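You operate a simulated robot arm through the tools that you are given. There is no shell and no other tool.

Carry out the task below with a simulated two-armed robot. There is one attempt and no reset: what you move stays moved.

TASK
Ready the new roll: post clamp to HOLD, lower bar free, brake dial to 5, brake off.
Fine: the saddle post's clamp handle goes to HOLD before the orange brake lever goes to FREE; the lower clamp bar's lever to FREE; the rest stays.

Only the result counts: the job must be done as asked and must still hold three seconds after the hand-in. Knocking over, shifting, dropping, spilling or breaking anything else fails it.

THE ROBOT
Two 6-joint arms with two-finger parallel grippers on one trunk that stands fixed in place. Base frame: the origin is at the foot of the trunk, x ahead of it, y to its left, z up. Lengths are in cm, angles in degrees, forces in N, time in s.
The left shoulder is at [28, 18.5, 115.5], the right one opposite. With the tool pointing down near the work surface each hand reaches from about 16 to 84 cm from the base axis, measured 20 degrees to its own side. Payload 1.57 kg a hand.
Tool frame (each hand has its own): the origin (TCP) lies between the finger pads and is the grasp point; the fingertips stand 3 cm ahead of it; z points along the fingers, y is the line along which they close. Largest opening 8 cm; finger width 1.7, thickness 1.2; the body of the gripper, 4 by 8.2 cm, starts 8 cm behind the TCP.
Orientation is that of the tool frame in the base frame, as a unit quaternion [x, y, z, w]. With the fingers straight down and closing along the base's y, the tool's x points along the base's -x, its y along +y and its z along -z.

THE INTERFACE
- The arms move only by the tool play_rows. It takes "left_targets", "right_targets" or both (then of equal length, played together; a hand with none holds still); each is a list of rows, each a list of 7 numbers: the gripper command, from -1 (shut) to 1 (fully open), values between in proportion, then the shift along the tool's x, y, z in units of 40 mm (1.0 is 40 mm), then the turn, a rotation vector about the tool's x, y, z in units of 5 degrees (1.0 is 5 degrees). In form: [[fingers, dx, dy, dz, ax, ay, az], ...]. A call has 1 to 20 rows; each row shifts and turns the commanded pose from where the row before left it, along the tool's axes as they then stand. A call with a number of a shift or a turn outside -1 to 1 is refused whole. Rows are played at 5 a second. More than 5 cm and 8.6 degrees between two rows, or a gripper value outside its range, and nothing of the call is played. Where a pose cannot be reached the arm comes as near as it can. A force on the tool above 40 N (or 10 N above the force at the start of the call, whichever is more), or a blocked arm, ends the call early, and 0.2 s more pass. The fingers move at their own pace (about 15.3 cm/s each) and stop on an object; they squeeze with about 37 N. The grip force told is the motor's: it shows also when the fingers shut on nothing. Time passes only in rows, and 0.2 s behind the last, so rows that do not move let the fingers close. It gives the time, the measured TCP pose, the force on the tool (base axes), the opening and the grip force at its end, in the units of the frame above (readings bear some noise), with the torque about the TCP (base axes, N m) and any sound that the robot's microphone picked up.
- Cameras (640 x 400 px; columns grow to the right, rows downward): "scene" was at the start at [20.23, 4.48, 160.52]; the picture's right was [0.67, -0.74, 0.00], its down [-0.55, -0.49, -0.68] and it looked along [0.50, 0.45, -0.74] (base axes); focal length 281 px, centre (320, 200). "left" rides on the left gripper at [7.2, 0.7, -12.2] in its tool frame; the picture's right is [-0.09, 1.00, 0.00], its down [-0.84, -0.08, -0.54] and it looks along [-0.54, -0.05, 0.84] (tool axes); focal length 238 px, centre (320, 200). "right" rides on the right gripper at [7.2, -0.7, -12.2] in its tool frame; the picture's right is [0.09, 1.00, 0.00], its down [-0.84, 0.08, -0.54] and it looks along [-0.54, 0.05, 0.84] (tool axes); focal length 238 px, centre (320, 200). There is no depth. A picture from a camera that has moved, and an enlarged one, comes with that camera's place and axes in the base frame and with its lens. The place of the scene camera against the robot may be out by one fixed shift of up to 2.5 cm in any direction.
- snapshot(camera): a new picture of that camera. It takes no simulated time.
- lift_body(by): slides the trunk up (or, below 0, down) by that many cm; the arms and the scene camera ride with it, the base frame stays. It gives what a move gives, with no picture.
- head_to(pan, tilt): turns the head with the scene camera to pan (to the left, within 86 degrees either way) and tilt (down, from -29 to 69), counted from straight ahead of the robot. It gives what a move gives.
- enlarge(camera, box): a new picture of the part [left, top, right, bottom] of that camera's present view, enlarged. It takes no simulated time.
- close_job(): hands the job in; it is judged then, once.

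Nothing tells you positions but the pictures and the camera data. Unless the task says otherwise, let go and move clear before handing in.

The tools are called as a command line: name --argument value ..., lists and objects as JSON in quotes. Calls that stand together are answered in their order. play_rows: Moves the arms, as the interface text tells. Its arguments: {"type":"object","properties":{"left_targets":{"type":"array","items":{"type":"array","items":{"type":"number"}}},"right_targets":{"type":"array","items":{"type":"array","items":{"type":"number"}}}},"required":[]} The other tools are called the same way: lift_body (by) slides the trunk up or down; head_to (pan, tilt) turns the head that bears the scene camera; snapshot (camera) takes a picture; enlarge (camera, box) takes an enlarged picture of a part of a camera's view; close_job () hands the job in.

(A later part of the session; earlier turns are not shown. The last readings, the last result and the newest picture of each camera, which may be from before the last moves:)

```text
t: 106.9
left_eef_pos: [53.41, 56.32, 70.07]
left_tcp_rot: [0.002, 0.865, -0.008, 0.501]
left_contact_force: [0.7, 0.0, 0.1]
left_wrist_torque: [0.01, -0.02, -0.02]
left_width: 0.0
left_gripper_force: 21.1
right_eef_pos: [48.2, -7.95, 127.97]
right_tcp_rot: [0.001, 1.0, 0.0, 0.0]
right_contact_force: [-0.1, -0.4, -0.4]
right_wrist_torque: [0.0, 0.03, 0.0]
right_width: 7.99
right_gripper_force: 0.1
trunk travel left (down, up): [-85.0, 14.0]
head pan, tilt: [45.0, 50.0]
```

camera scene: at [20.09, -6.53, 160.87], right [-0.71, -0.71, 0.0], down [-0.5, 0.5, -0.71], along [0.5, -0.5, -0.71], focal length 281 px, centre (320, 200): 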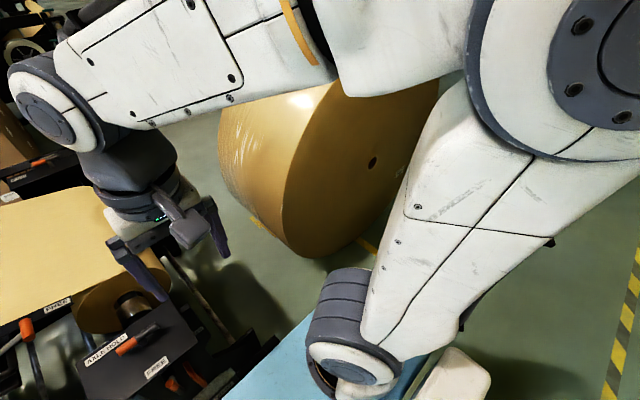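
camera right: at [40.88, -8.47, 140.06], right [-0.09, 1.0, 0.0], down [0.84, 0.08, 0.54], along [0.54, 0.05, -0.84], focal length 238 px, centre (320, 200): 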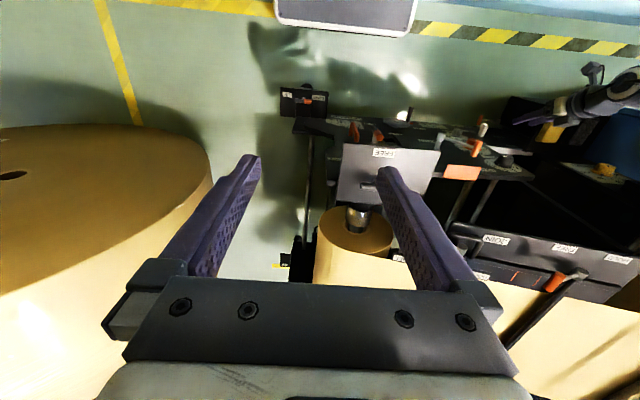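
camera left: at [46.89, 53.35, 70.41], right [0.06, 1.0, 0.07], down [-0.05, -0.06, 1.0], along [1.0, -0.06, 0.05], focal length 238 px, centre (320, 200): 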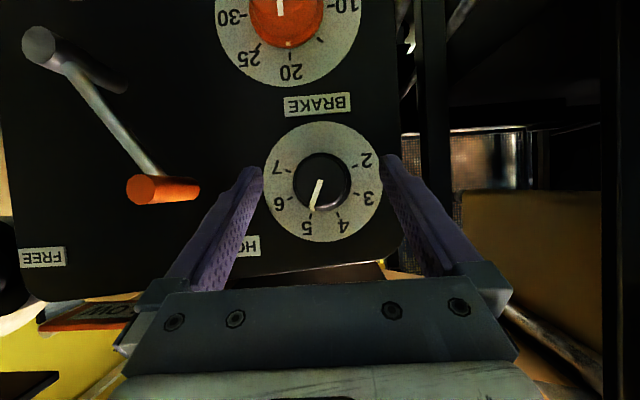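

play_rows --left_targets '[[-1, 0, 0, 0, 0, 1, 0], [-1, 0, 0, 0, 0, 1, 0], [-1, 0, 0, 0, 0, 1, 0], [-1, 0, 0, 0, 0, 1, 0], [-1, 0, 0, 0, 0, 1, 0], [-1, 0, 0, 0, 0, 1, 0], [-1, 0, 0, 0, 0, 0, 0]]'

```text
t: 108.5
left_eef_pos: [53.44, 56.41, 70.07]
left_tcp_rot: [0.003, 0.966, -0.008, 0.26]
left_contact_force: [0.1, -0.4, -0.2]
left_wrist_torque: [-0.01, 0.02, 0.01]
left_width: 0.0
left_gripper_force: 21.4
right_eef_pos: [48.12, -7.8, 127.92]
right_tcp_rot: [0.0, 1.0, -0.001, 0.0]
right_contact_force: [-0.3, 0.0, -0.6]
right_wrist_torque: [-0.02, -0.02, 0.0]
right_width: 8.01
right_gripper_force: 0.1
trunk travel left (down, up): [-85.0, 14.0]
head pan, tilt: [45.0, 50.0]
```

play_rows --left_targets '[[-1, 0, 0, 0, 0, 1, 0], [-1, 0, 0, 0, 0, 1, 0], [-1, 0, 0, 0, 0, 1, 0], [-1, 0, 0, 0, 0, 1, 0], [-1, 0, 0, 0, 0, 0, 0]]'

lift_body --by 6

snapshot --camera "left"

```text
t: 109.7
left_eef_pos: [53.39, 56.49, 70.18]
left_tcp_rot: [0.004, 0.996, -0.006, 0.087]
left_contact_force: [0.6, -0.1, -0.1]
left_wrist_torque: [-0.02, 0.0, -0.05]
left_width: 0.0
left_gripper_force: 21.5
right_eef_pos: [48.2, -7.77, 127.88]
right_tcp_rot: [0.001, 1.0, 0.0, 0.0]
right_contact_force: [1.0, 0.1, -0.4]
right_wrist_torque: [0.0, 0.0, 0.0]
right_width: 8.01
right_gripper_force: 0.1
trunk travel left (down, up): [-85.0, 14.0]
head pan, tilt: [45.0, 50.0]
```

```text
t: 110.7
left_eef_pos: [53.44, 56.42, 76.08]
left_tcp_rot: [0.004, 0.996, -0.007, 0.087]
left_contact_force: [-0.2, 0.4, 0.2]
left_wrist_torque: [-0.02, -0.01, -0.02]
left_width: 0.0
left_gripper_force: 21.0
right_eef_pos: [48.18, -7.96, 134.04]
right_tcp_rot: [0.001, 1.0, 0.0, 0.0]
right_contact_force: [-0.3, -0.2, 0.5]
right_wrist_torque: [-0.02, 0.0, -0.01]
right_width: 8.01
right_gripper_force: 0.0
trunk travel left (down, up): [-91.0, 8.0]
head pan, tilt: [45.0, 50.0]
```

```text
taken
camera left: at [44.19, 57.21, 86.78], right [0.1, 0.99, 0.0], down [0.73, -0.08, 0.68], along [0.68, -0.07, -0.73], focal length 238 px, centre (320, 200)
```

left: 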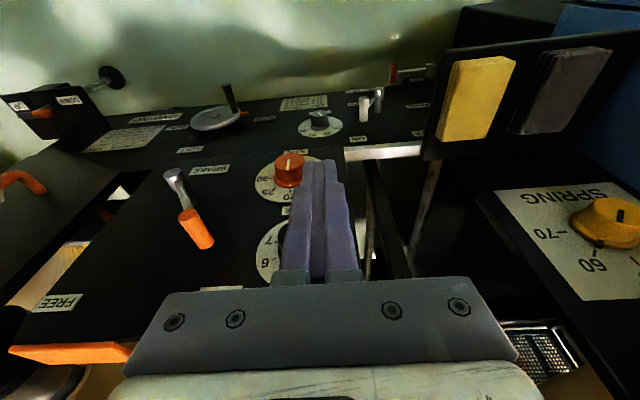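

The dial still shows 5 and the hand is pitched only 10 degrees now. I'll bring the closed fingers to the left side of the brake lever's grip.

play_rows --left_targets '[[-1, 0, -0.8, 0, 0, 0, 0], [-1, 0, -0.8, 0, 0, 0, 0], [-1, 0, -0.8, 0, 0, 0, 0], [-1, -0.665, 0, 0.117, 0, 0, 0], [-1, -0.665, 0, 0.117, 0, 0, 0], [-1, -0.665, 0, 0.117, 0, 0, 0], [-1, 0, 0, 0, 0, 0, 0]]'

snapshot --camera "left"

snapshot --camera "scene"

```text
t: 112.3
left_eef_pos: [61.68, 47.2, 76.37]
left_tcp_rot: [0.005, 0.996, -0.007, 0.088]
left_contact_force: [-0.7, 0.3, -0.4]
left_wrist_torque: [0.04, 0.0, 0.01]
left_width: 0.0
left_gripper_force: 21.8
left hand out of reach, approached as far as the arm can: row 3
right_eef_pos: [48.13, -7.9, 133.99]
right_tcp_rot: [0.0, 1.0, 0.0, 0.001]
right_contact_force: [-0.6, 0.2, -0.2]
right_wrist_torque: [-0.01, 0.0, 0.02]
right_width: 8.0
right_gripper_force: 0.2
trunk travel left (down, up): [-91.0, 8.0]
head pan, tilt: [45.0, 50.0]
```

```text
taken
camera left: at [52.55, 48.0, 86.99], right [0.1, 0.99, 0.0], down [0.73, -0.08, 0.68], along [0.68, -0.07, -0.73], focal length 238 px, centre (320, 200)
```

left: 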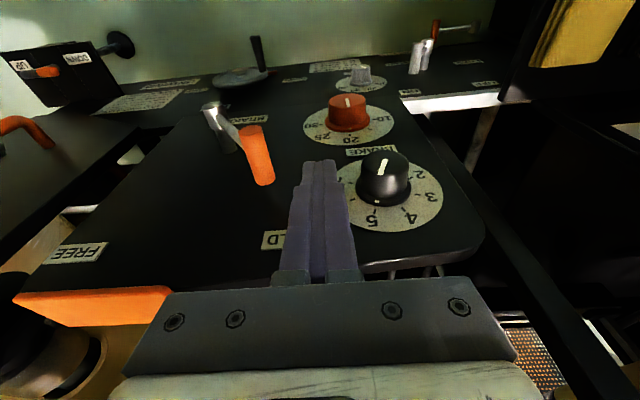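

```text
taken
camera scene: at [19.79, 4.66, 166.18], right [0.71, -0.71, 0.0], down [-0.54, -0.54, -0.64], along [0.45, 0.45, -0.77], focal length 281 px, centre (320, 200)
```

scene: 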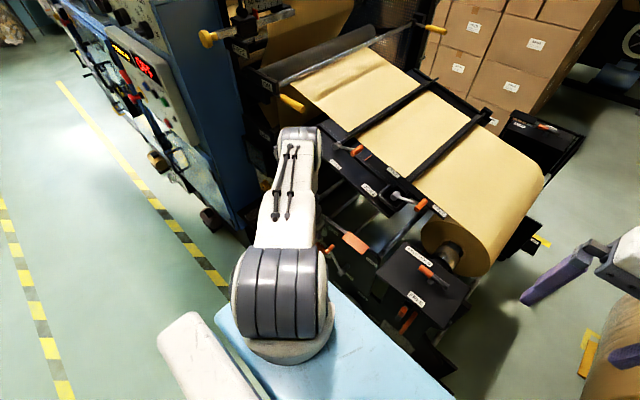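

Now lowering the fingertips beside the grip (still about 2.5 cm clear of it on its left).

play_rows --left_targets '[[-1, 0.112, 0, 0.66, 0, 0, 0], [-1, 0.112, 0, 0.66, 0, 0, 0], [-1, 0, 0, 0, 0, 0, 0]]'

snapshot --camera "left"

enlarge --camera "scene" --box '[290, 200, 430, 320]'

```text
t: 113.1
left_eef_pos: [61.82, 47.15, 70.84]
left_tcp_rot: [0.005, 0.996, -0.008, 0.088]
left_contact_force: [-0.9, 0.1, 0.1]
left_wrist_torque: [0.01, -0.02, 0.0]
left_width: 0.01
left_gripper_force: 21.4
right_eef_pos: [48.05, -7.88, 133.92]
right_tcp_rot: [0.001, 1.0, 0.0, 0.0]
right_contact_force: [-0.7, -0.1, -0.2]
right_wrist_torque: [0.01, 0.0, 0.01]
right_width: 8.02
right_gripper_force: 0.1
trunk travel left (down, up): [-91.0, 8.0]
head pan, tilt: [45.0, 50.0]
```

```text
taken
camera left: at [52.6, 47.91, 81.51], right [0.1, 0.99, 0.0], down [0.73, -0.08, 0.68], along [0.68, -0.07, -0.73], focal length 238 px, centre (320, 200)
```

left: 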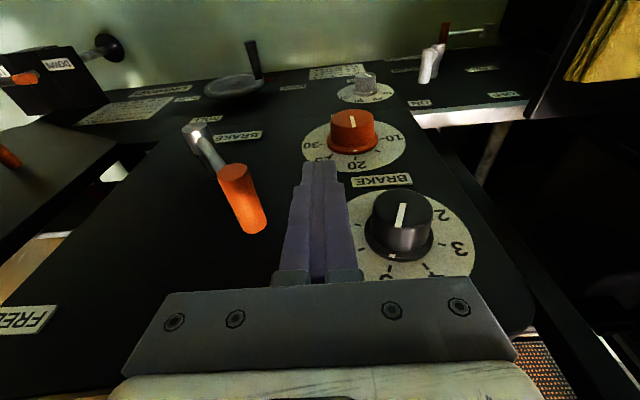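

```text
3.33 times, centred on (360, 260) of scene
camera zoom: at [19.79, 4.67, 166.18], right [0.71, -0.71, 0.0], down [-0.54, -0.54, -0.64], along [0.45, 0.45, -0.77], focal length 936 px, centre (187, 0)
```

zoom: 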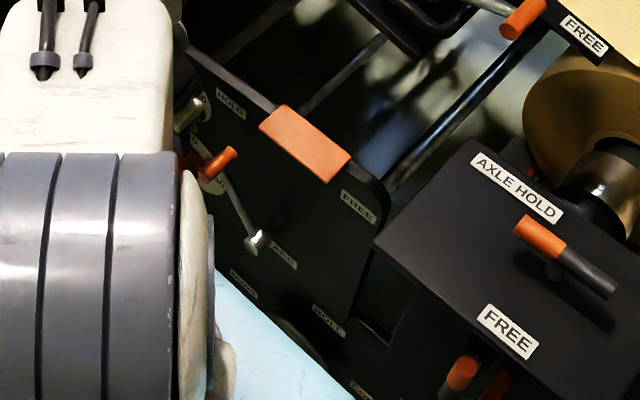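

The grip is about 3 cm right of the fingers, as planned. The axle clamp is already on HOLD, so I may now push the brake lever toward FREE, in small steps.

play_rows --left_targets '[[-1, 0, -0.6, 0, 0, 0, 0], [-1, 0, -0.25, 0, 0, 0, 0], [-1, 0, -0.25, 0, 0, 0, 0], [-1, 0, -0.25, 0, 0, 0, 0], [-1, 0, -0.25, 0, 0, 0, 0], [-1, 0, -0.25, 0, 0, 0, 0], [-1, 0, 0, 0, 0, 0, 0]]'

snapshot --camera "left"

enlarge --camera "scene" --box '[290, 200, 430, 320]'

```text
t: 114.3
left_eef_pos: [61.97, 41.31, 71.2]
left_tcp_rot: [0.003, 0.996, -0.003, 0.09]
left_contact_force: [-3.3, 5.8, 9.7]
left_wrist_torque: [-0.18, 0.07, -0.08]
left_width: 0.0
left_gripper_force: 21.3
right_eef_pos: [48.11, -7.87, 134.07]
right_tcp_rot: [0.001, 1.0, 0.0, 0.0]
right_contact_force: [0.2, 0.5, 0.6]
right_wrist_torque: [-0.03, -0.02, 0.02]
right_width: 7.99
right_gripper_force: 0.0
trunk travel left (down, up): [-91.0, 8.0]
head pan, tilt: [45.0, 50.0]
stopped in row 6 (left hand): the force on the tool passed its limit at 45 N (the readings are from after the stop); the commanded pose is now the measured one
```

```text
taken
camera left: at [52.74, 42.1, 81.86], right [0.1, 1.0, 0.01], down [0.73, -0.08, 0.68], along [0.68, -0.06, -0.73], focal length 238 px, centre (320, 200)
```

left: 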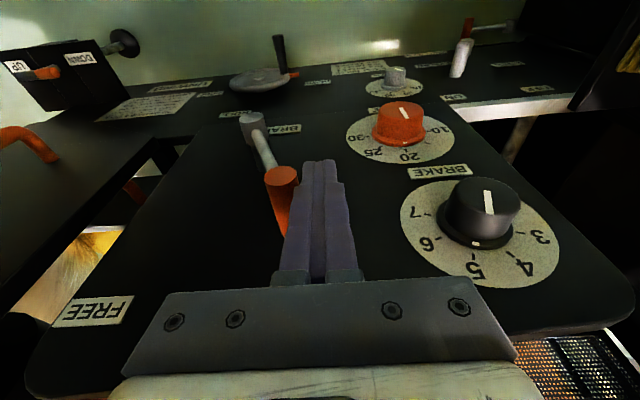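

```text
3.33 times, centred on (360, 260) of scene
camera zoom: at [19.76, 4.67, 166.17], right [0.71, -0.71, 0.0], down [-0.54, -0.54, -0.64], along [0.45, 0.45, -0.77], focal length 936 px, centre (187, 0)
```

zoom: 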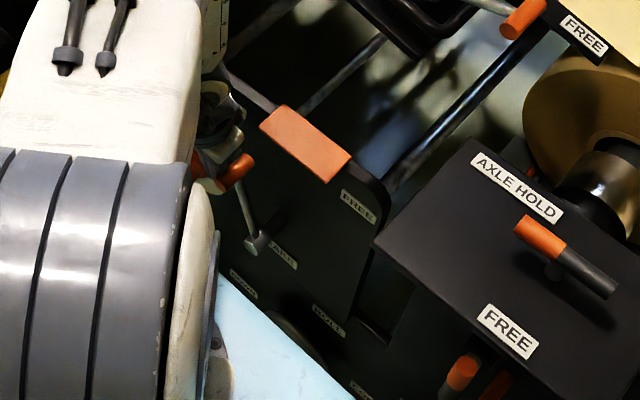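

The lever is moving but the push peaked at 45 N, so I'll go slower and follow its arc upward.

play_rows --left_targets '[[-1, -0.006, -0.1, -0.035, 0, 0, 0], [-1, -0.006, -0.1, -0.03, 0, 0, 0], [-1, -0.004, -0.1, -0.025, 0, 0, 0], [-1, -0.004, -0.1, -0.02, 0, 0, 0], [-1, -0.003, -0.1, -0.015, 0, 0, 0], [-1, 0, -0.1, -0.01, 0, 0, 0], [-1, 0, 0, 0, 0, 0, 0]]'

snapshot --camera "left"

```text
t: 115.7
left_eef_pos: [61.91, 39.47, 71.9]
left_tcp_rot: [-0.009, 0.996, -0.001, 0.091]
left_contact_force: [-10.8, 21.8, 1.1]
left_wrist_torque: [-2.04, -0.97, 0.44]
left_width: 0.0
left_gripper_force: 20.8
right_eef_pos: [48.01, -7.88, 134.0]
right_tcp_rot: [0.001, 1.0, 0.0, 0.001]
right_contact_force: [0.0, 0.0, 0.3]
right_wrist_torque: [0.02, 0.04, 0.01]
right_width: 7.98
right_gripper_force: 0.1
trunk travel left (down, up): [-91.0, 8.0]
head pan, tilt: [45.0, 50.0]
stopped in row 7 (left hand): the force on the tool passed its limit at 46 N (the readings are from after the stop); the commanded pose is now the measured one
```

```text
taken
camera left: at [52.7, 39.98, 82.43], right [0.07, 1.0, 0.01], down [0.73, -0.06, 0.68], along [0.68, -0.04, -0.73], focal length 238 px, centre (320, 200)
```

left: 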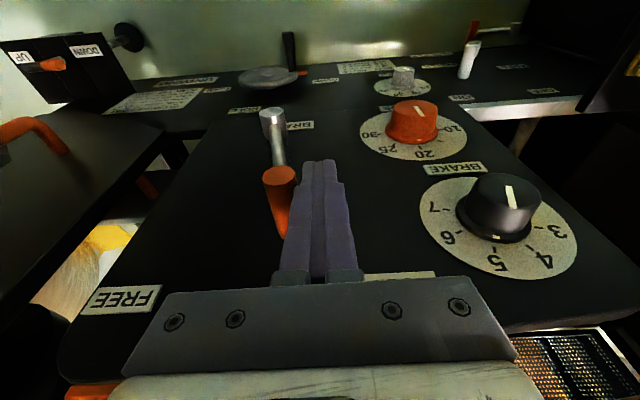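

The torque shows the contact is about 9 cm above the fingertips: the gripper body touches the orange LOW plate, not the lever. I'll back off at once and look at the plate.

play_rows --left_targets '[[-1, 0.05, 0.3, 0, 0, 0, 0], [-1, 0.05, 0.3, 0, 0, 0, 0], [-1, 0, 0, 0, 0, 0, 0]]'

enlarge --camera "scene" --box '[290, 200, 430, 320]'

snapshot --camera "left"

```text
t: 116.5
left_eef_pos: [61.67, 41.61, 71.67]
left_tcp_rot: [-0.003, 0.996, -0.003, 0.091]
left_contact_force: [0.6, 0.4, 0.5]
left_wrist_torque: [-0.03, 0.04, -0.02]
left_width: 0.0
left_gripper_force: 21.3
right_eef_pos: [48.13, -7.9, 133.93]
right_tcp_rot: [0.0, 1.0, 0.0, 0.0]
right_contact_force: [-0.9, -0.6, 0.7]
right_wrist_torque: [0.01, 0.04, -0.01]
right_width: 7.98
right_gripper_force: 0.0
trunk travel left (down, up): [-91.0, 8.0]
head pan, tilt: [45.0, 50.0]
```

```text
3.33 times, centred on (360, 260) of scene
camera zoom: at [19.78, 4.68, 166.18], right [0.71, -0.71, 0.0], down [-0.54, -0.54, -0.64], along [0.45, 0.45, -0.77], focal length 936 px, centre (187, 0)
```

zoom: 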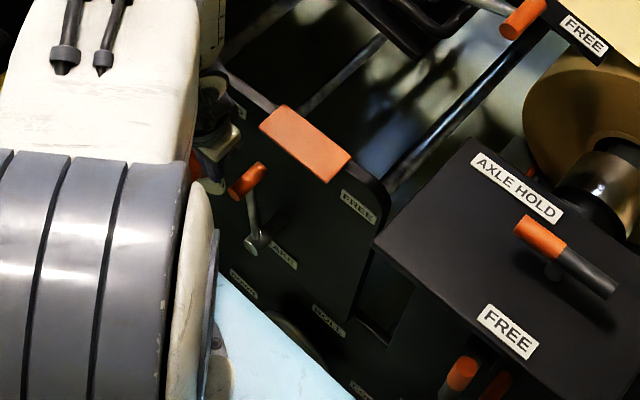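

```text
taken
camera left: at [52.39, 42.21, 82.36], right [0.08, 1.0, 0.01], down [0.72, -0.07, 0.69], along [0.68, -0.05, -0.73], focal length 238 px, centre (320, 200)
```

left: 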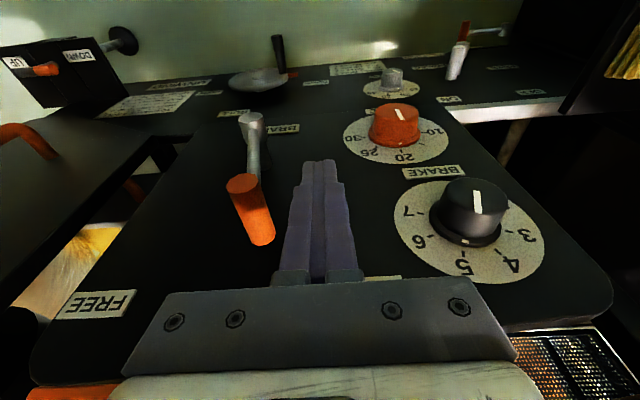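

The plate is exactly where it was (it is fixed), and the lever has moved about 23 degrees and stays. I'll step back left, raise the trunk 7 cm, and re-approach with the hand pitched forward so its body stays well in front of the plate.

play_rows --left_targets '[[-1, 0.1, 0.5, 0, 0, 0, 0], [-1, 0, 0.2, 0, 0, 0, 0], [-1, 0, 0, 0, 0, 0, 0]]'

lift_body --by 7

play_rows --left_targets '[[-1, 0.101, 0, 0.575, 0, 0, 0], [-1, 0.101, 0, 0.575, 0, 0, 0], [-1, 0.101, 0, 0.575, 0, 0, 0], [-1, 0, 0, 0, 0, 0, 0]]'

```text
t: 117.3
left_eef_pos: [61.14, 44.35, 71.62]
left_tcp_rot: [-0.004, 0.996, -0.002, 0.091]
left_contact_force: [-0.1, -0.2, 0.2]
left_wrist_torque: [0.0, 0.05, -0.02]
left_width: 0.01
left_gripper_force: 21.3
right_eef_pos: [48.12, -7.9, 133.99]
right_tcp_rot: [0.001, 1.0, 0.0, 0.0]
right_contact_force: [0.5, -0.5, -0.2]
right_wrist_torque: [-0.02, 0.01, 0.02]
right_width: 7.99
right_gripper_force: 0.0
trunk travel left (down, up): [-91.0, 8.0]
head pan, tilt: [45.0, 50.0]
```

```text
t: 118.4
left_eef_pos: [61.21, 44.43, 78.64]
left_tcp_rot: [-0.004, 0.996, -0.002, 0.092]
left_contact_force: [-0.1, 0.2, 0.1]
left_wrist_torque: [-0.02, -0.03, -0.03]
left_width: 0.0
left_gripper_force: 21.5
right_eef_pos: [48.17, -7.85, 140.87]
right_tcp_rot: [0.001, 1.0, 0.0, -0.001]
right_contact_force: [-0.4, 0.1, -0.2]
right_wrist_torque: [-0.01, -0.02, 0.0]
right_width: 8.01
right_gripper_force: 0.1
trunk travel left (down, up): [-98.0, 1.0]
head pan, tilt: [45.0, 50.0]
```

```text
t: 119.4
left_eef_pos: [61.24, 44.37, 71.59]
left_tcp_rot: [-0.005, 0.996, -0.003, 0.091]
left_contact_force: [0.1, 0.9, -0.1]
left_wrist_torque: [0.0, 0.0, -0.01]
left_width: 0.0
left_gripper_force: 21.3
right_eef_pos: [48.12, -7.99, 141.04]
right_tcp_rot: [0.001, 1.0, 0.0, 0.0]
right_contact_force: [0.4, 0.5, -0.5]
right_wrist_torque: [-0.03, 0.02, 0.0]
right_width: 7.98
right_gripper_force: 0.0
trunk travel left (down, up): [-98.0, 1.0]
head pan, tilt: [45.0, 50.0]
```

play_rows --left_targets '[[-1, 0, 0, 0, 0, -1, 0], [-1, 0, 0, 0, 0, -1, 0], [-1, 0, 0, 0, 0, -1, 0], [-1, 0, 0, 0, 0, 0, 0]]'

```text
t: 120.4
left_eef_pos: [61.2, 44.06, 71.59]
left_tcp_rot: [-0.004, 0.975, -0.001, 0.22]
left_contact_force: [-0.5, 0.8, -0.6]
left_wrist_torque: [-0.05, 0.01, 0.0]
left_width: 0.0
left_gripper_force: 21.2
left hand out of reach, approached as far as the arm can: row 2
right_eef_pos: [48.16, -7.88, 140.98]
right_tcp_rot: [0.001, 1.0, 0.0, 0.0]
right_contact_force: [-0.7, 0.4, 0.1]
right_wrist_torque: [0.01, -0.04, -0.03]
right_width: 7.98
right_gripper_force: 0.1
trunk travel left (down, up): [-98.0, 1.0]
head pan, tilt: [45.0, 50.0]
```

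play_rows --left_targets '[[-1, 0, 0, 0, 0, -1, 0], [-1, 0, 0, 0, 0, -1, 0], [-1, 0, 0, 0, 0, 0, 0]]'

snapshot --camera "left"

snapshot --camera "scene"

```text
t: 121.2
left_eef_pos: [61.32, 44.09, 71.64]
left_tcp_rot: [-0.005, 0.953, 0.0, 0.304]
left_contact_force: [0.1, 0.3, 0.0]
left_wrist_torque: [0.03, 0.0, 0.0]
left_width: 0.0
left_gripper_force: 21.3
right_eef_pos: [48.12, -7.89, 141.01]
right_tcp_rot: [0.001, 1.0, 0.0, 0.0]
right_contact_force: [-0.2, -0.6, 0.0]
right_wrist_torque: [-0.02, -0.02, 0.0]
right_width: 8.0
right_gripper_force: 0.1
trunk travel left (down, up): [-98.0, 1.0]
head pan, tilt: [45.0, 50.0]
```

```text
taken
camera left: at [48.36, 44.64, 77.34], right [0.07, 1.0, 0.05], down [0.37, -0.07, 0.93], along [0.93, -0.04, -0.37], focal length 238 px, centre (320, 200)
```

left: 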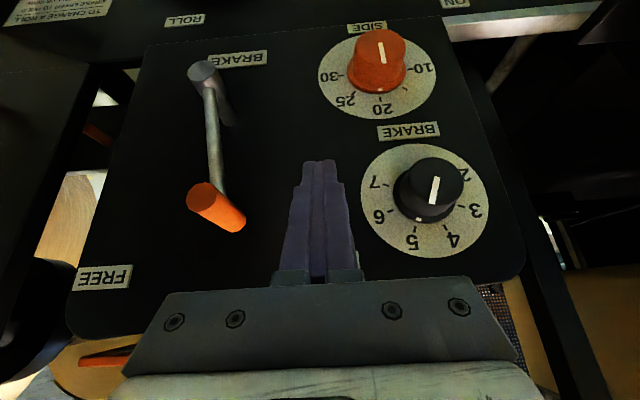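

```text
taken
camera scene: at [19.77, 4.68, 173.18], right [0.71, -0.71, 0.0], down [-0.54, -0.54, -0.64], along [0.45, 0.45, -0.77], focal length 281 px, centre (320, 200)
```

scene: 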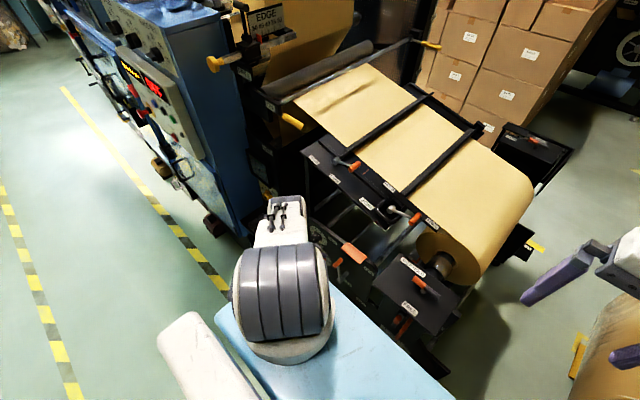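

Now the hand is pitched 35 degrees, body well clear of the plate. Approaching the grip again from the left.

play_rows --left_targets '[[-1, -0.05, -0.3, 0.036, 0, 0, 0], [-1, -0.05, -0.3, 0.036, 0, 0, 0], [-1, 0, -0.25, 0, 0, 0, 0], [-1, 0, -0.25, 0, 0, 0, 0], [-1, 0, 0, 0, 0, 0, 0]]'

snapshot --camera "left"

```text
t: 122.4
left_eef_pos: [62.98, 41.16, 70.34]
left_tcp_rot: [-0.004, 0.953, -0.003, 0.303]
left_contact_force: [-1.1, -0.1, -0.3]
left_wrist_torque: [0.01, -0.01, -0.04]
left_width: 0.01
left_gripper_force: 21.6
left hand out of reach, approached as far as the arm can: row 1, 2, 3, 4
right_eef_pos: [48.13, -7.96, 140.99]
right_tcp_rot: [0.001, 1.0, 0.0, 0.0]
right_contact_force: [0.4, -0.5, -0.2]
right_wrist_torque: [0.03, 0.02, 0.0]
right_width: 8.0
right_gripper_force: 0.1
trunk travel left (down, up): [-98.0, 1.0]
head pan, tilt: [45.0, 50.0]
```

```text
taken
camera left: at [50.01, 41.64, 75.99], right [0.07, 1.0, 0.05], down [0.37, -0.07, 0.93], along [0.93, -0.05, -0.37], focal length 238 px, centre (320, 200)
```

left: 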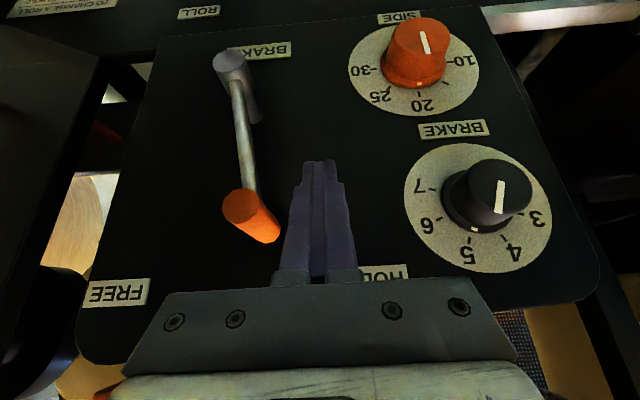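

The pitch of 35 degrees is past the wrist's limit here. From the contact torque, the gripper body is 8.2 cm deep front-to-back, so a 20-degree pitch is enough to clear the plate. Reducing the pitch now.

play_rows --left_targets '[[-1, 0, 0.1, 0, 0, 1, 0], [-1, 0, 0.1, 0, 0, 1, 0], [-1, 0, 0.1, 0, 0, 1, 0], [-1, 0, 0, 0, 0, 0, 0]]'

snapshot --camera "left"

```text
t: 123.4
left_eef_pos: [62.98, 42.42, 70.33]
left_tcp_rot: [-0.004, 0.984, -0.001, 0.176]
left_contact_force: [0.8, 0.2, 0.0]
left_wrist_torque: [-0.03, -0.01, -0.01]
left_width: 0.0
left_gripper_force: 21.6
right_eef_pos: [48.22, -7.91, 140.96]
right_tcp_rot: [0.0, 1.0, 0.0, 0.0]
right_contact_force: [0.2, -0.1, 0.1]
right_wrist_torque: [0.02, 0.03, 0.01]
right_width: 8.02
right_gripper_force: 0.1
trunk travel left (down, up): [-98.0, 1.0]
head pan, tilt: [45.0, 50.0]
```

```text
taken
camera left: at [51.95, 42.87, 79.1], right [0.08, 1.0, 0.03], down [0.6, -0.07, 0.8], along [0.8, -0.05, -0.6], focal length 238 px, centre (320, 200)
```

left: 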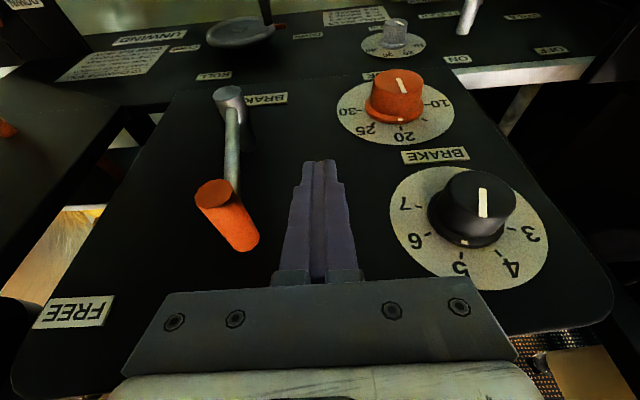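

play_rows --left_targets '[[-1, 0.226, 0, -0.4, 0, 0, 0], [-1, 0, -0.3, 0, 0, 0, 0], [-1, 0, -0.25, 0, 0, 0, 0], [-1, 0, 0, 0, 0, 0, 0]]'

snapshot --camera "left"

```text
t: 124.4
left_eef_pos: [61.57, 40.12, 71.43]
left_tcp_rot: [-0.004, 0.984, -0.001, 0.178]
left_contact_force: [0.2, 0.0, -0.3]
left_wrist_torque: [-0.01, 0.01, 0.02]
left_width: 0.01
left_gripper_force: 21.5
right_eef_pos: [48.07, -7.91, 141.08]
right_tcp_rot: [0.001, 1.0, 0.0, 0.0]
right_contact_force: [0.1, 0.4, -0.3]
right_wrist_torque: [0.02, 0.02, -0.01]
right_width: 8.01
right_gripper_force: 0.1
trunk travel left (down, up): [-98.0, 1.0]
head pan, tilt: [45.0, 50.0]
```

```text
taken
camera left: at [50.58, 40.63, 80.27], right [0.08, 1.0, 0.03], down [0.59, -0.07, 0.8], along [0.8, -0.05, -0.6], focal length 238 px, centre (320, 200)
```

left: 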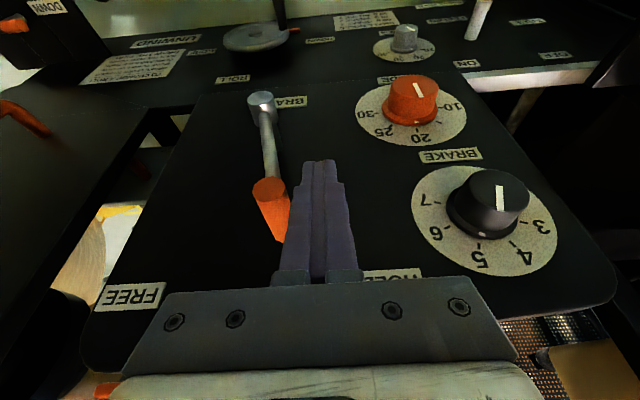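

No limits flagged at 20 degrees. Pushing gently along −y.

play_rows --left_targets '[[-1, 0, -0.12, 0, 0, 0, 0], [-1, 0, -0.12, 0, 0, 0, 0], [-1, 0, -0.12, 0, 0, 0, 0], [-1, 0, -0.12, 0, 0, 0, 0], [-1, 0, -0.12, 0, 0, 0, 0], [-1, 0, 0, 0, 0, 0, 0]]'

snapshot --camera "left"

```text
t: 125.8
left_eef_pos: [62.24, 38.31, 70.97]
left_tcp_rot: [-0.004, 0.984, -0.005, 0.177]
left_contact_force: [-0.4, -0.1, 0.2]
left_wrist_torque: [0.0, 0.03, 0.02]
left_width: 0.0
left_gripper_force: 21.2
left hand out of reach, approached as far as the arm can: row 3, 5
right_eef_pos: [48.17, -7.93, 140.93]
right_tcp_rot: [0.001, 1.0, 0.0, 0.0]
right_contact_force: [0.9, -0.1, -0.6]
right_wrist_torque: [0.01, 0.03, -0.01]
right_width: 7.99
right_gripper_force: 0.1
trunk travel left (down, up): [-98.0, 1.0]
head pan, tilt: [45.0, 50.0]
```

```text
taken
camera left: at [51.26, 38.89, 79.77], right [0.08, 1.0, 0.02], down [0.6, -0.07, 0.8], along [0.8, -0.05, -0.6], focal length 238 px, centre (320, 200)
```

left: 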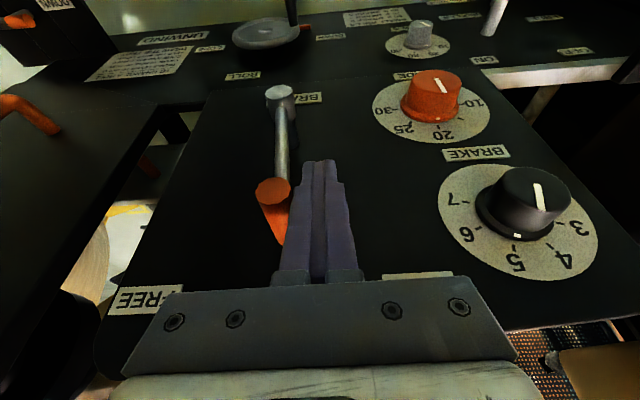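

I understand the limit now: with the trunk high the forearm gets too steep. Better: fingers straight down, hand turned 90 degrees so its slim side faces the panel, trunk back at its original height. I'll step away left and up, and straighten the hand first.

play_rows --left_targets '[[-1, 0, 0.5, 0, 0, 0, 0], [-1, 0, 0.5, 0, 0, 0, 0], [-1, 0, 0.45, 0, 0, 0, 0], [-1, 0, 0, 0, 0, 0, 0]]'

play_rows --left_targets '[[-1, -0.1, 0, -0.55, 0, 1, 0], [-1, -0.05, 0, -0.55, 0, 1, 0], [-1, 0, 0, -0.55, 0, 1, 0], [-1, 0, 0, -0.55, 0, 1, 0], [-1, 0, 0, -0.75, 0, 0, 0], [-1, 0, 0, 0, 0, 0, 0]]'

```text
t: 126.8
left_eef_pos: [62.01, 44.08, 70.91]
left_tcp_rot: [-0.004, 0.984, -0.002, 0.177]
left_contact_force: [-0.1, -0.6, 0.2]
left_wrist_torque: [-0.02, -0.02, -0.01]
left_width: 0.03
left_gripper_force: 21.2
right_eef_pos: [48.12, -7.93, 140.93]
right_tcp_rot: [0.0, 1.0, 0.0, 0.0]
right_contact_force: [0.6, 0.7, 0.0]
right_wrist_torque: [0.01, 0.02, 0.0]
right_width: 8.01
right_gripper_force: 0.0
trunk travel left (down, up): [-98.0, 1.0]
head pan, tilt: [45.0, 50.0]
```

```text
t: 128.2
left_eef_pos: [60.93, 43.88, 81.73]
left_tcp_rot: [-0.004, 1.0, -0.002, 0.004]
left_contact_force: [-0.8, 0.1, -0.7]
left_wrist_torque: [0.0, 0.02, 0.0]
left_width: 0.0
left_gripper_force: 21.1
left hand out of reach, approached as far as the arm can: row 3, 4
right_eef_pos: [48.13, -7.95, 140.84]
right_tcp_rot: [0.001, 1.0, 0.001, 0.0]
right_contact_force: [0.3, 1.0, 0.2]
right_wrist_torque: [-0.04, 0.0, -0.04]
right_width: 8.0
right_gripper_force: 0.0
trunk travel left (down, up): [-98.0, 1.0]
head pan, tilt: [45.0, 50.0]
```

The hand points straight down again. Lowering the trunk by 13 cm to its original height; the space under the hand is free.

lift_body --by -13

play_rows --left_targets '[[-1, 0, 0.1, -0.9, 0, 0, 0], [-1, 0, 0.1, -0.9, 0, 0, 0], [-1, 0, 0, 0, 0, 0, 0]]'

snapshot --camera "left"

```text
t: 129.8
left_eef_pos: [61.06, 43.94, 68.63]
left_tcp_rot: [-0.003, 1.0, -0.002, 0.005]
left_contact_force: [-0.5, -0.8, -0.3]
left_wrist_torque: [-0.02, -0.01, -0.03]
left_width: 0.01
left_gripper_force: 21.0
right_eef_pos: [48.06, -7.89, 127.95]
right_tcp_rot: [0.001, 1.0, -0.001, -0.001]
right_contact_force: [-0.1, 0.5, 0.0]
right_wrist_torque: [-0.04, 0.01, 0.0]
right_width: 8.0
right_gripper_force: 0.1
trunk travel left (down, up): [-85.0, 14.0]
head pan, tilt: [45.0, 50.0]
```

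```text
t: 130.6
left_eef_pos: [61.0, 44.59, 75.85]
left_tcp_rot: [-0.004, 1.0, -0.002, 0.004]
left_contact_force: [0.4, 0.2, 0.1]
left_wrist_torque: [0.0, -0.01, 0.0]
left_width: 0.0
left_gripper_force: 21.2
right_eef_pos: [48.18, -7.83, 127.94]
right_tcp_rot: [0.0, 1.0, 0.001, 0.001]
right_contact_force: [0.1, -0.3, -0.1]
right_wrist_torque: [0.02, 0.0, -0.02]
right_width: 8.0
right_gripper_force: 0.0
trunk travel left (down, up): [-85.0, 14.0]
head pan, tilt: [45.0, 50.0]
```

```text
taken
camera left: at [53.64, 45.19, 88.02], right [0.08, 1.0, 0.0], down [0.83, -0.07, 0.55], along [0.55, -0.05, -0.84], focal length 238 px, centre (320, 200)
```

left: 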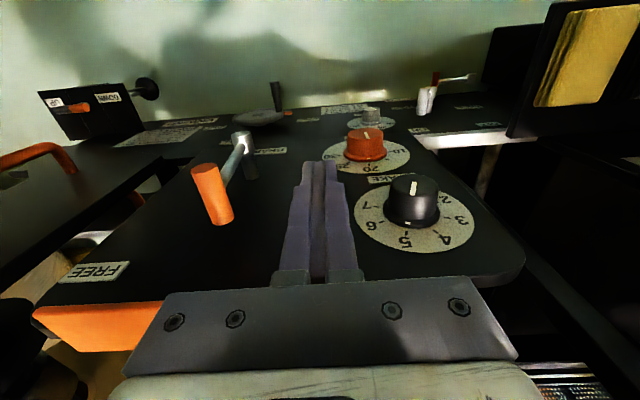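

I'm back at the original trunk height with the hand straight down. Now turning the hand 90 degrees about its axis.

play_rows --left_targets '[[-1, 0, 0, 0, 0, 0, 1], [-1, 0, 0, 0, 0, 0, 1], [-1, 0, 0, 0, 0, 0, 1], [-1, 0, 0, 0, 0, 0, 1], [-1, 0, 0, 0, 0, 0, 1], [-1, 0, 0, 0, 0, 0, 1], [-1, 0, 0, 0, 0, 0, 0]]'

```text
t: 132.2
left_eef_pos: [60.85, 44.69, 75.86]
left_tcp_rot: [0.255, 0.967, -0.002, 0.004]
left_contact_force: [-0.3, -0.5, 0.8]
left_wrist_torque: [0.01, 0.0, 0.01]
left_width: 0.0
left_gripper_force: 21.1
right_eef_pos: [48.12, -7.91, 128.01]
right_tcp_rot: [0.0, 1.0, 0.0, 0.0]
right_contact_force: [-0.2, 0.0, 0.5]
right_wrist_torque: [-0.02, -0.02, 0.02]
right_width: 7.99
right_gripper_force: 0.1
trunk travel left (down, up): [-85.0, 14.0]
head pan, tilt: [45.0, 50.0]
```

play_rows --left_targets '[[-1, 0, 0, 0, 0, 0, 1], [-1, 0, 0, 0, 0, 0, 1], [-1, 0, 0, 0, 0, 0, 1], [-1, 0, 0, 0, 0, 0, 1], [-1, 0, 0, 0, 0, 0, 1], [-1, 0, 0, 0, 0, 0, 1], [-1, 0, 0, 0, 0, 0, 1], [-1, 0, 0, 0, 0, 0, 1], [-1, 0, 0, 0, 0, 0, 1], [-1, 0, 0, 0, 0, 0, 1], [-1, 0, 0, 0, 0, 0, 1], [-1, 0, 0, 0, 0, 0, 1], [-1, 0, 0, 0, 0, 0, 0]]'

snapshot --camera "left"

snapshot --camera "scene"

```text
t: 135.0
left_eef_pos: [60.89, 44.71, 75.96]
left_tcp_rot: [0.705, 0.71, 0.002, 0.003]
left_contact_force: [-0.6, -0.7, -0.2]
left_wrist_torque: [-0.01, -0.03, -0.02]
left_width: 0.0
left_gripper_force: 21.7
right_eef_pos: [48.2, -8.01, 128.02]
right_tcp_rot: [0.0, 1.0, 0.0, 0.0]
right_contact_force: [-0.4, 0.1, -0.6]
right_wrist_torque: [0.04, -0.02, -0.03]
right_width: 8.0
right_gripper_force: 0.0
trunk travel left (down, up): [-85.0, 14.0]
head pan, tilt: [45.0, 50.0]
```

```text
taken
camera left: at [61.45, 51.87, 87.91], right [1.0, -0.09, 0.01], down [-0.08, -0.83, 0.55], along [-0.04, -0.54, -0.84], focal length 238 px, centre (320, 200)
```

left: 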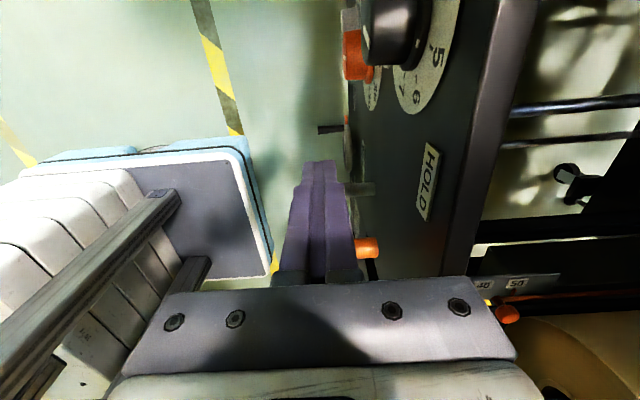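

```text
taken
camera scene: at [19.78, 4.68, 160.18], right [0.71, -0.71, 0.0], down [-0.54, -0.54, -0.64], along [0.45, 0.45, -0.77], focal length 281 px, centre (320, 200)
```

scene: 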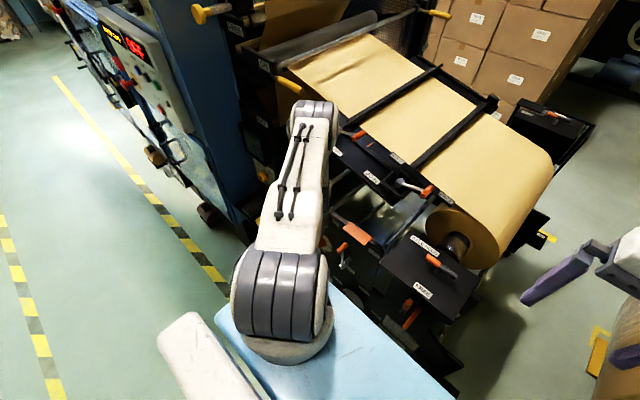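

The grip is end-on ahead, and the hand's slim side now faces the panel. Lowering beside the grip and starting the push in small steps.

play_rows --left_targets '[[-1, 0, 0.1, 0.6, 0, 0, 0], [-1, 0, 0, 0.6, 0, 0, 0], [-1, -0.6, 0, 0, 0, 0, 0], [-1, -0.5, 0, 0, 0, 0, 0], [-1, 0, 0, 0, 0, 0, 0]]'

snapshot --camera "left"

```text
t: 136.2
left_eef_pos: [61.35, 40.19, 70.97]
left_tcp_rot: [0.704, 0.71, 0.001, 0.005]
left_contact_force: [-0.4, -1.0, -0.6]
left_wrist_torque: [0.0, 0.02, 0.02]
left_width: 0.0
left_gripper_force: 21.2
right_eef_pos: [48.03, -7.95, 127.86]
right_tcp_rot: [0.0, 1.0, 0.0, 0.0]
right_contact_force: [0.1, -0.3, -0.2]
right_wrist_torque: [0.04, -0.05, -0.02]
right_width: 7.98
right_gripper_force: 0.1
trunk travel left (down, up): [-85.0, 14.0]
head pan, tilt: [45.0, 50.0]
```

```text
taken
camera left: at [61.87, 47.4, 83.16], right [1.0, -0.08, 0.01], down [-0.08, -0.84, 0.54], along [-0.04, -0.54, -0.84], focal length 238 px, centre (320, 200)
```

left: 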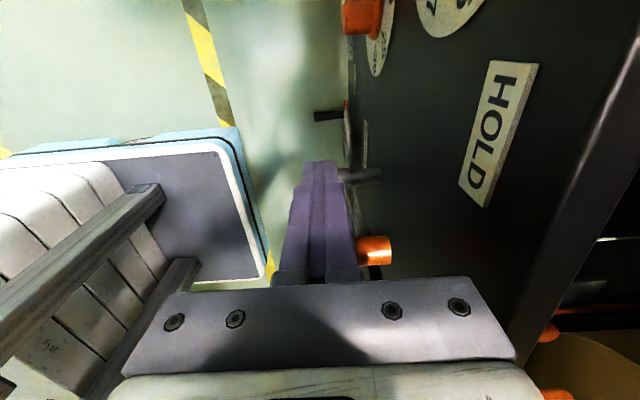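

Unflagged and just short of contact. Pushing slowly.

play_rows --left_targets '[[-1, -0.1, 0, 0, 0, 0, 0], [-1, -0.1, 0, 0, 0, 0, 0], [-1, -0.1, 0, 0, 0, 0, 0], [-1, -0.1, 0, 0, 0, 0, 0], [-1, -0.1, 0, 0, 0, 0, 0], [-1, -0.1, 0, 0, 0, 0, 0], [-1, 0, 0, 0, 0, 0, 0]]'

enlarge --camera "scene" --box '[290, 180, 430, 300]'

```text
t: 136.9
left_eef_pos: [61.51, 39.89, 71.14]
left_tcp_rot: [0.697, 0.717, 0.006, 0.006]
left_contact_force: [-18.4, 29.9, 2.7]
left_wrist_torque: [-2.88, -1.78, 0.58]
left_width: 0.0
left_gripper_force: 21.1
right_eef_pos: [48.15, -8.0, 128.02]
right_tcp_rot: [0.001, 1.0, 0.0, 0.0]
right_contact_force: [0.1, 0.1, -0.4]
right_wrist_torque: [-0.03, 0.0, -0.01]
right_width: 8.0
right_gripper_force: 0.1
trunk travel left (down, up): [-85.0, 14.0]
head pan, tilt: [45.0, 50.0]
stopped in row 3 (left hand): the force on the tool passed its limit at 48 N (the readings are from after the stop); the commanded pose is now the measured one
```

```text
3.33 times, centred on (360, 240) of scene
camera zoom: at [19.67, 4.84, 160.19], right [0.71, -0.71, 0.0], down [-0.54, -0.54, -0.64], along [0.45, 0.45, -0.77], focal length 936 px, centre (187, 67)
```

zoom: 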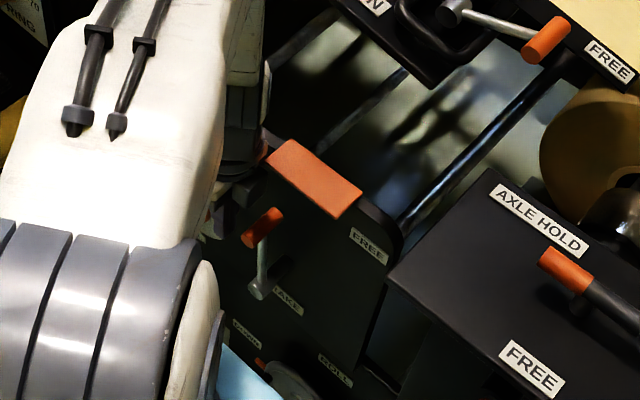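

The same plate corner, at about [64.9, 37.6, 81], stops the gripper body again; nothing moved. A small forward pitch of about 9 degrees in this turned pose clears it. Retreating and pitching.

play_rows --left_targets '[[-1, 0.4, -0.05, 0, 0, 0, 0], [-1, 0.3, -0.05, 0, 0, 0, 0], [-1, 0, 0, 0, -0.9, 0, 0], [-1, 0, 0, 0, -0.9, 0, 0], [-1, 0, 0, 0, 0, 0, 0]]'

snapshot --camera "left"

enlarge --camera "scene" --box '[290, 180, 430, 300]'

```text
t: 138.1
left_eef_pos: [62.21, 44.07, 70.81]
left_tcp_rot: [0.698, 0.714, 0.043, 0.023]
left_contact_force: [0.2, 0.0, 0.0]
left_wrist_torque: [0.05, -0.04, 0.0]
left_width: 0.0
left_gripper_force: 21.7
left hand out of reach, approached as far as the arm can: row 3, 4
right_eef_pos: [48.11, -8.03, 128.0]
right_tcp_rot: [0.001, 1.0, 0.0, -0.001]
right_contact_force: [-0.1, -1.1, 0.0]
right_wrist_torque: [-0.01, 0.04, -0.01]
right_width: 8.0
right_gripper_force: 0.1
trunk travel left (down, up): [-85.0, 14.0]
head pan, tilt: [45.0, 50.0]
```

```text
taken
camera left: at [61.48, 50.89, 83.14], right [0.99, -0.07, 0.09], down [-0.11, -0.85, 0.51], along [0.04, -0.52, -0.86], focal length 238 px, centre (320, 200)
```

left: 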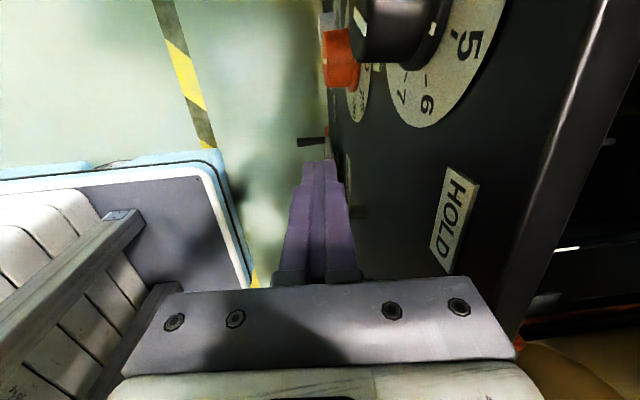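

```text
3.33 times, centred on (360, 240) of scene
camera zoom: at [19.77, 4.69, 160.18], right [0.71, -0.71, 0.0], down [-0.54, -0.54, -0.64], along [0.45, 0.45, -0.77], focal length 936 px, centre (187, 67)
```

zoom: 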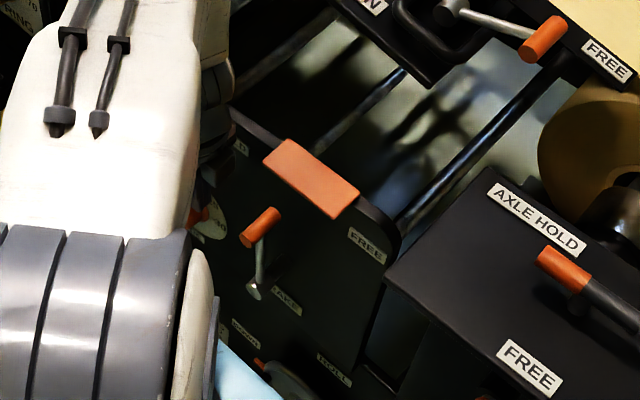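

The pitch is limited to about 5 degrees here, which is still useful. I'll pull back 1.2 cm from the panel so that the body passes in front of the plate while the fingers still overlap the grip's near end.

play_rows --left_targets '[[-1, 0, -0.15, -0.04, 0, 0, 0], [-1, 0, -0.15, -0.04, 0, 0, 0], [-1, 0, 0, 0, 0, 0, 0]]'

```text
t: 138.9
left_eef_pos: [63.41, 45.31, 70.58]
left_tcp_rot: [0.697, 0.715, 0.05, 0.033]
left_contact_force: [-0.5, -0.3, 0.0]
left_wrist_torque: [0.01, -0.02, 0.02]
left_width: 0.03
left_gripper_force: 20.8
left hand out of reach, approached as far as the arm can: row 1, 2
right_eef_pos: [48.13, -8.02, 127.94]
right_tcp_rot: [0.001, 1.0, 0.0, 0.0]
right_contact_force: [-0.1, 0.6, 0.2]
right_wrist_torque: [-0.03, 0.0, 0.01]
right_width: 8.01
right_gripper_force: 0.1
trunk travel left (down, up): [-85.0, 14.0]
head pan, tilt: [45.0, 50.0]
```

play_rows --left_targets '[[-1, 0, -0.2, 0, 0.9, 0, 0], [-1, 0, -0.2, 0, 0.9, 0, 0], [-1, 0, 0, 0, 0, 0, 0]]'

```text
t: 139.7
left_eef_pos: [61.92, 44.57, 70.47]
left_tcp_rot: [0.7, 0.714, 0.006, 0.005]
left_contact_force: [-0.2, -0.4, 0.0]
left_wrist_torque: [0.02, -0.01, -0.01]
left_width: 0.0
left_gripper_force: 21.3
right_eef_pos: [48.12, -8.03, 127.97]
right_tcp_rot: [0.001, 1.0, 0.0, 0.0]
right_contact_force: [1.2, -0.1, -0.8]
right_wrist_torque: [-0.03, 0.01, -0.01]
right_width: 7.99
right_gripper_force: 0.1
trunk travel left (down, up): [-85.0, 14.0]
head pan, tilt: [45.0, 50.0]
```

play_rows --left_targets '[[-1, 0, -0.18, -0.06, 0, 0, 0], [-1, 0, -0.18, -0.06, 0, 0, 0], [-1, 0, 0, 0, 0, 0, 0]]'

snapshot --camera "left"

```text
t: 140.5
left_eef_pos: [60.52, 44.58, 70.82]
left_tcp_rot: [0.7, 0.714, 0.006, 0.006]
left_contact_force: [0.5, -0.4, 0.0]
left_wrist_torque: [-0.01, -0.01, 0.0]
left_width: 0.0
left_gripper_force: 21.1
right_eef_pos: [48.16, -8.03, 127.92]
right_tcp_rot: [0.001, 1.0, 0.0, 0.0]
right_contact_force: [-0.9, 0.6, 0.6]
right_wrist_torque: [0.0, -0.02, 0.02]
right_width: 8.01
right_gripper_force: 0.0
trunk travel left (down, up): [-85.0, 14.0]
head pan, tilt: [45.0, 50.0]
```

```text
taken
camera left: at [60.85, 51.68, 83.08], right [1.0, -0.07, 0.01], down [-0.07, -0.84, 0.54], along [-0.03, -0.54, -0.84], focal length 238 px, centre (320, 200)
```

left: 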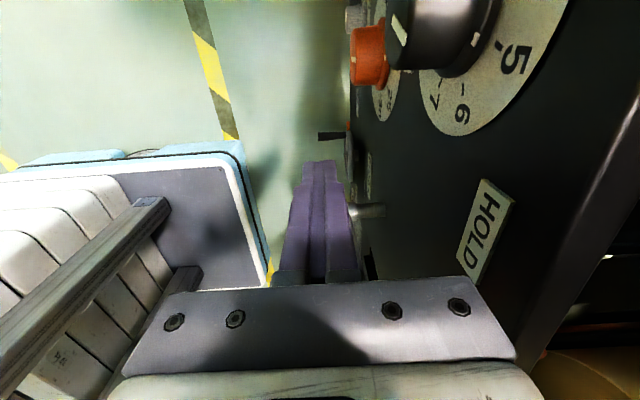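

Good. Now pushing along −y with the body about 0.9 cm in front of the plate.

play_rows --left_targets '[[-1, -0.5, 0, 0, 0, 0, 0], [-1, -0.5, 0, 0, 0, 0, 0], [-1, -0.15, 0, 0, 0, 0, 0], [-1, -0.15, 0, 0, 0, 0, 0], [-1, -0.15, 0, 0, 0, 0, 0], [-1, 0, 0, 0, 0, 0, 0]]'

enlarge --camera "scene" --box '[290, 180, 430, 300]'

snapshot --camera "left"

```text
t: 141.6
left_eef_pos: [60.74, 39.85, 71.1]
left_tcp_rot: [0.692, 0.722, 0.011, 0.006]
left_contact_force: [-19.6, 31.5, 3.9]
left_wrist_torque: [-3.14, -2.03, 0.8]
left_width: 0.0
left_gripper_force: 21.7
right_eef_pos: [47.92, -8.04, 128.11]
right_tcp_rot: [0.003, 1.0, -0.002, 0.0]
right_contact_force: [0.3, 0.2, 0.1]
right_wrist_torque: [0.02, 0.0, 0.01]
right_width: 8.0
right_gripper_force: 0.2
trunk travel left (down, up): [-85.0, 14.0]
head pan, tilt: [45.0, 50.0]
stopped in row 5 (left hand): the force on the tool passed its limit at 49 N (the readings are from after the stop); the commanded pose is now the measured one
```

```text
3.33 times, centred on (360, 240) of scene
camera zoom: at [19.65, 4.87, 160.2], right [0.71, -0.71, 0.0], down [-0.54, -0.54, -0.64], along [0.45, 0.45, -0.77], focal length 936 px, centre (187, 67)
```

zoom: 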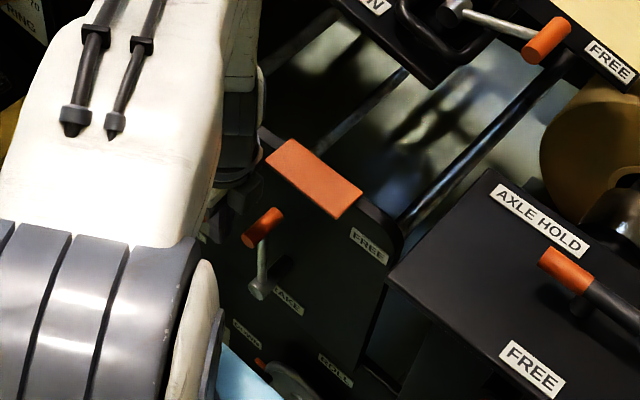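

```text
taken
camera left: at [60.76, 46.92, 83.29], right [1.0, -0.05, 0.03], down [-0.06, -0.84, 0.53], along [0.0, -0.53, -0.84], focal length 238 px, centre (320, 200)
```

left: 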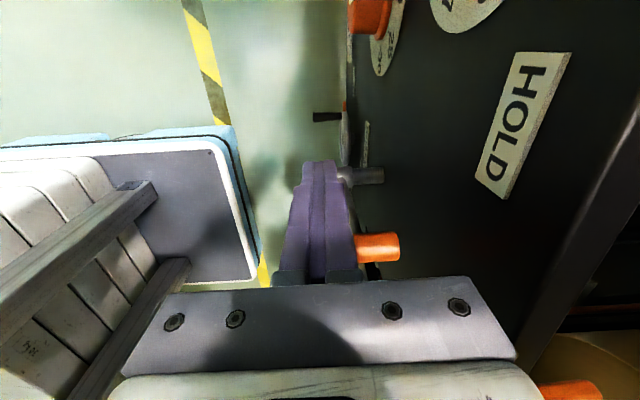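

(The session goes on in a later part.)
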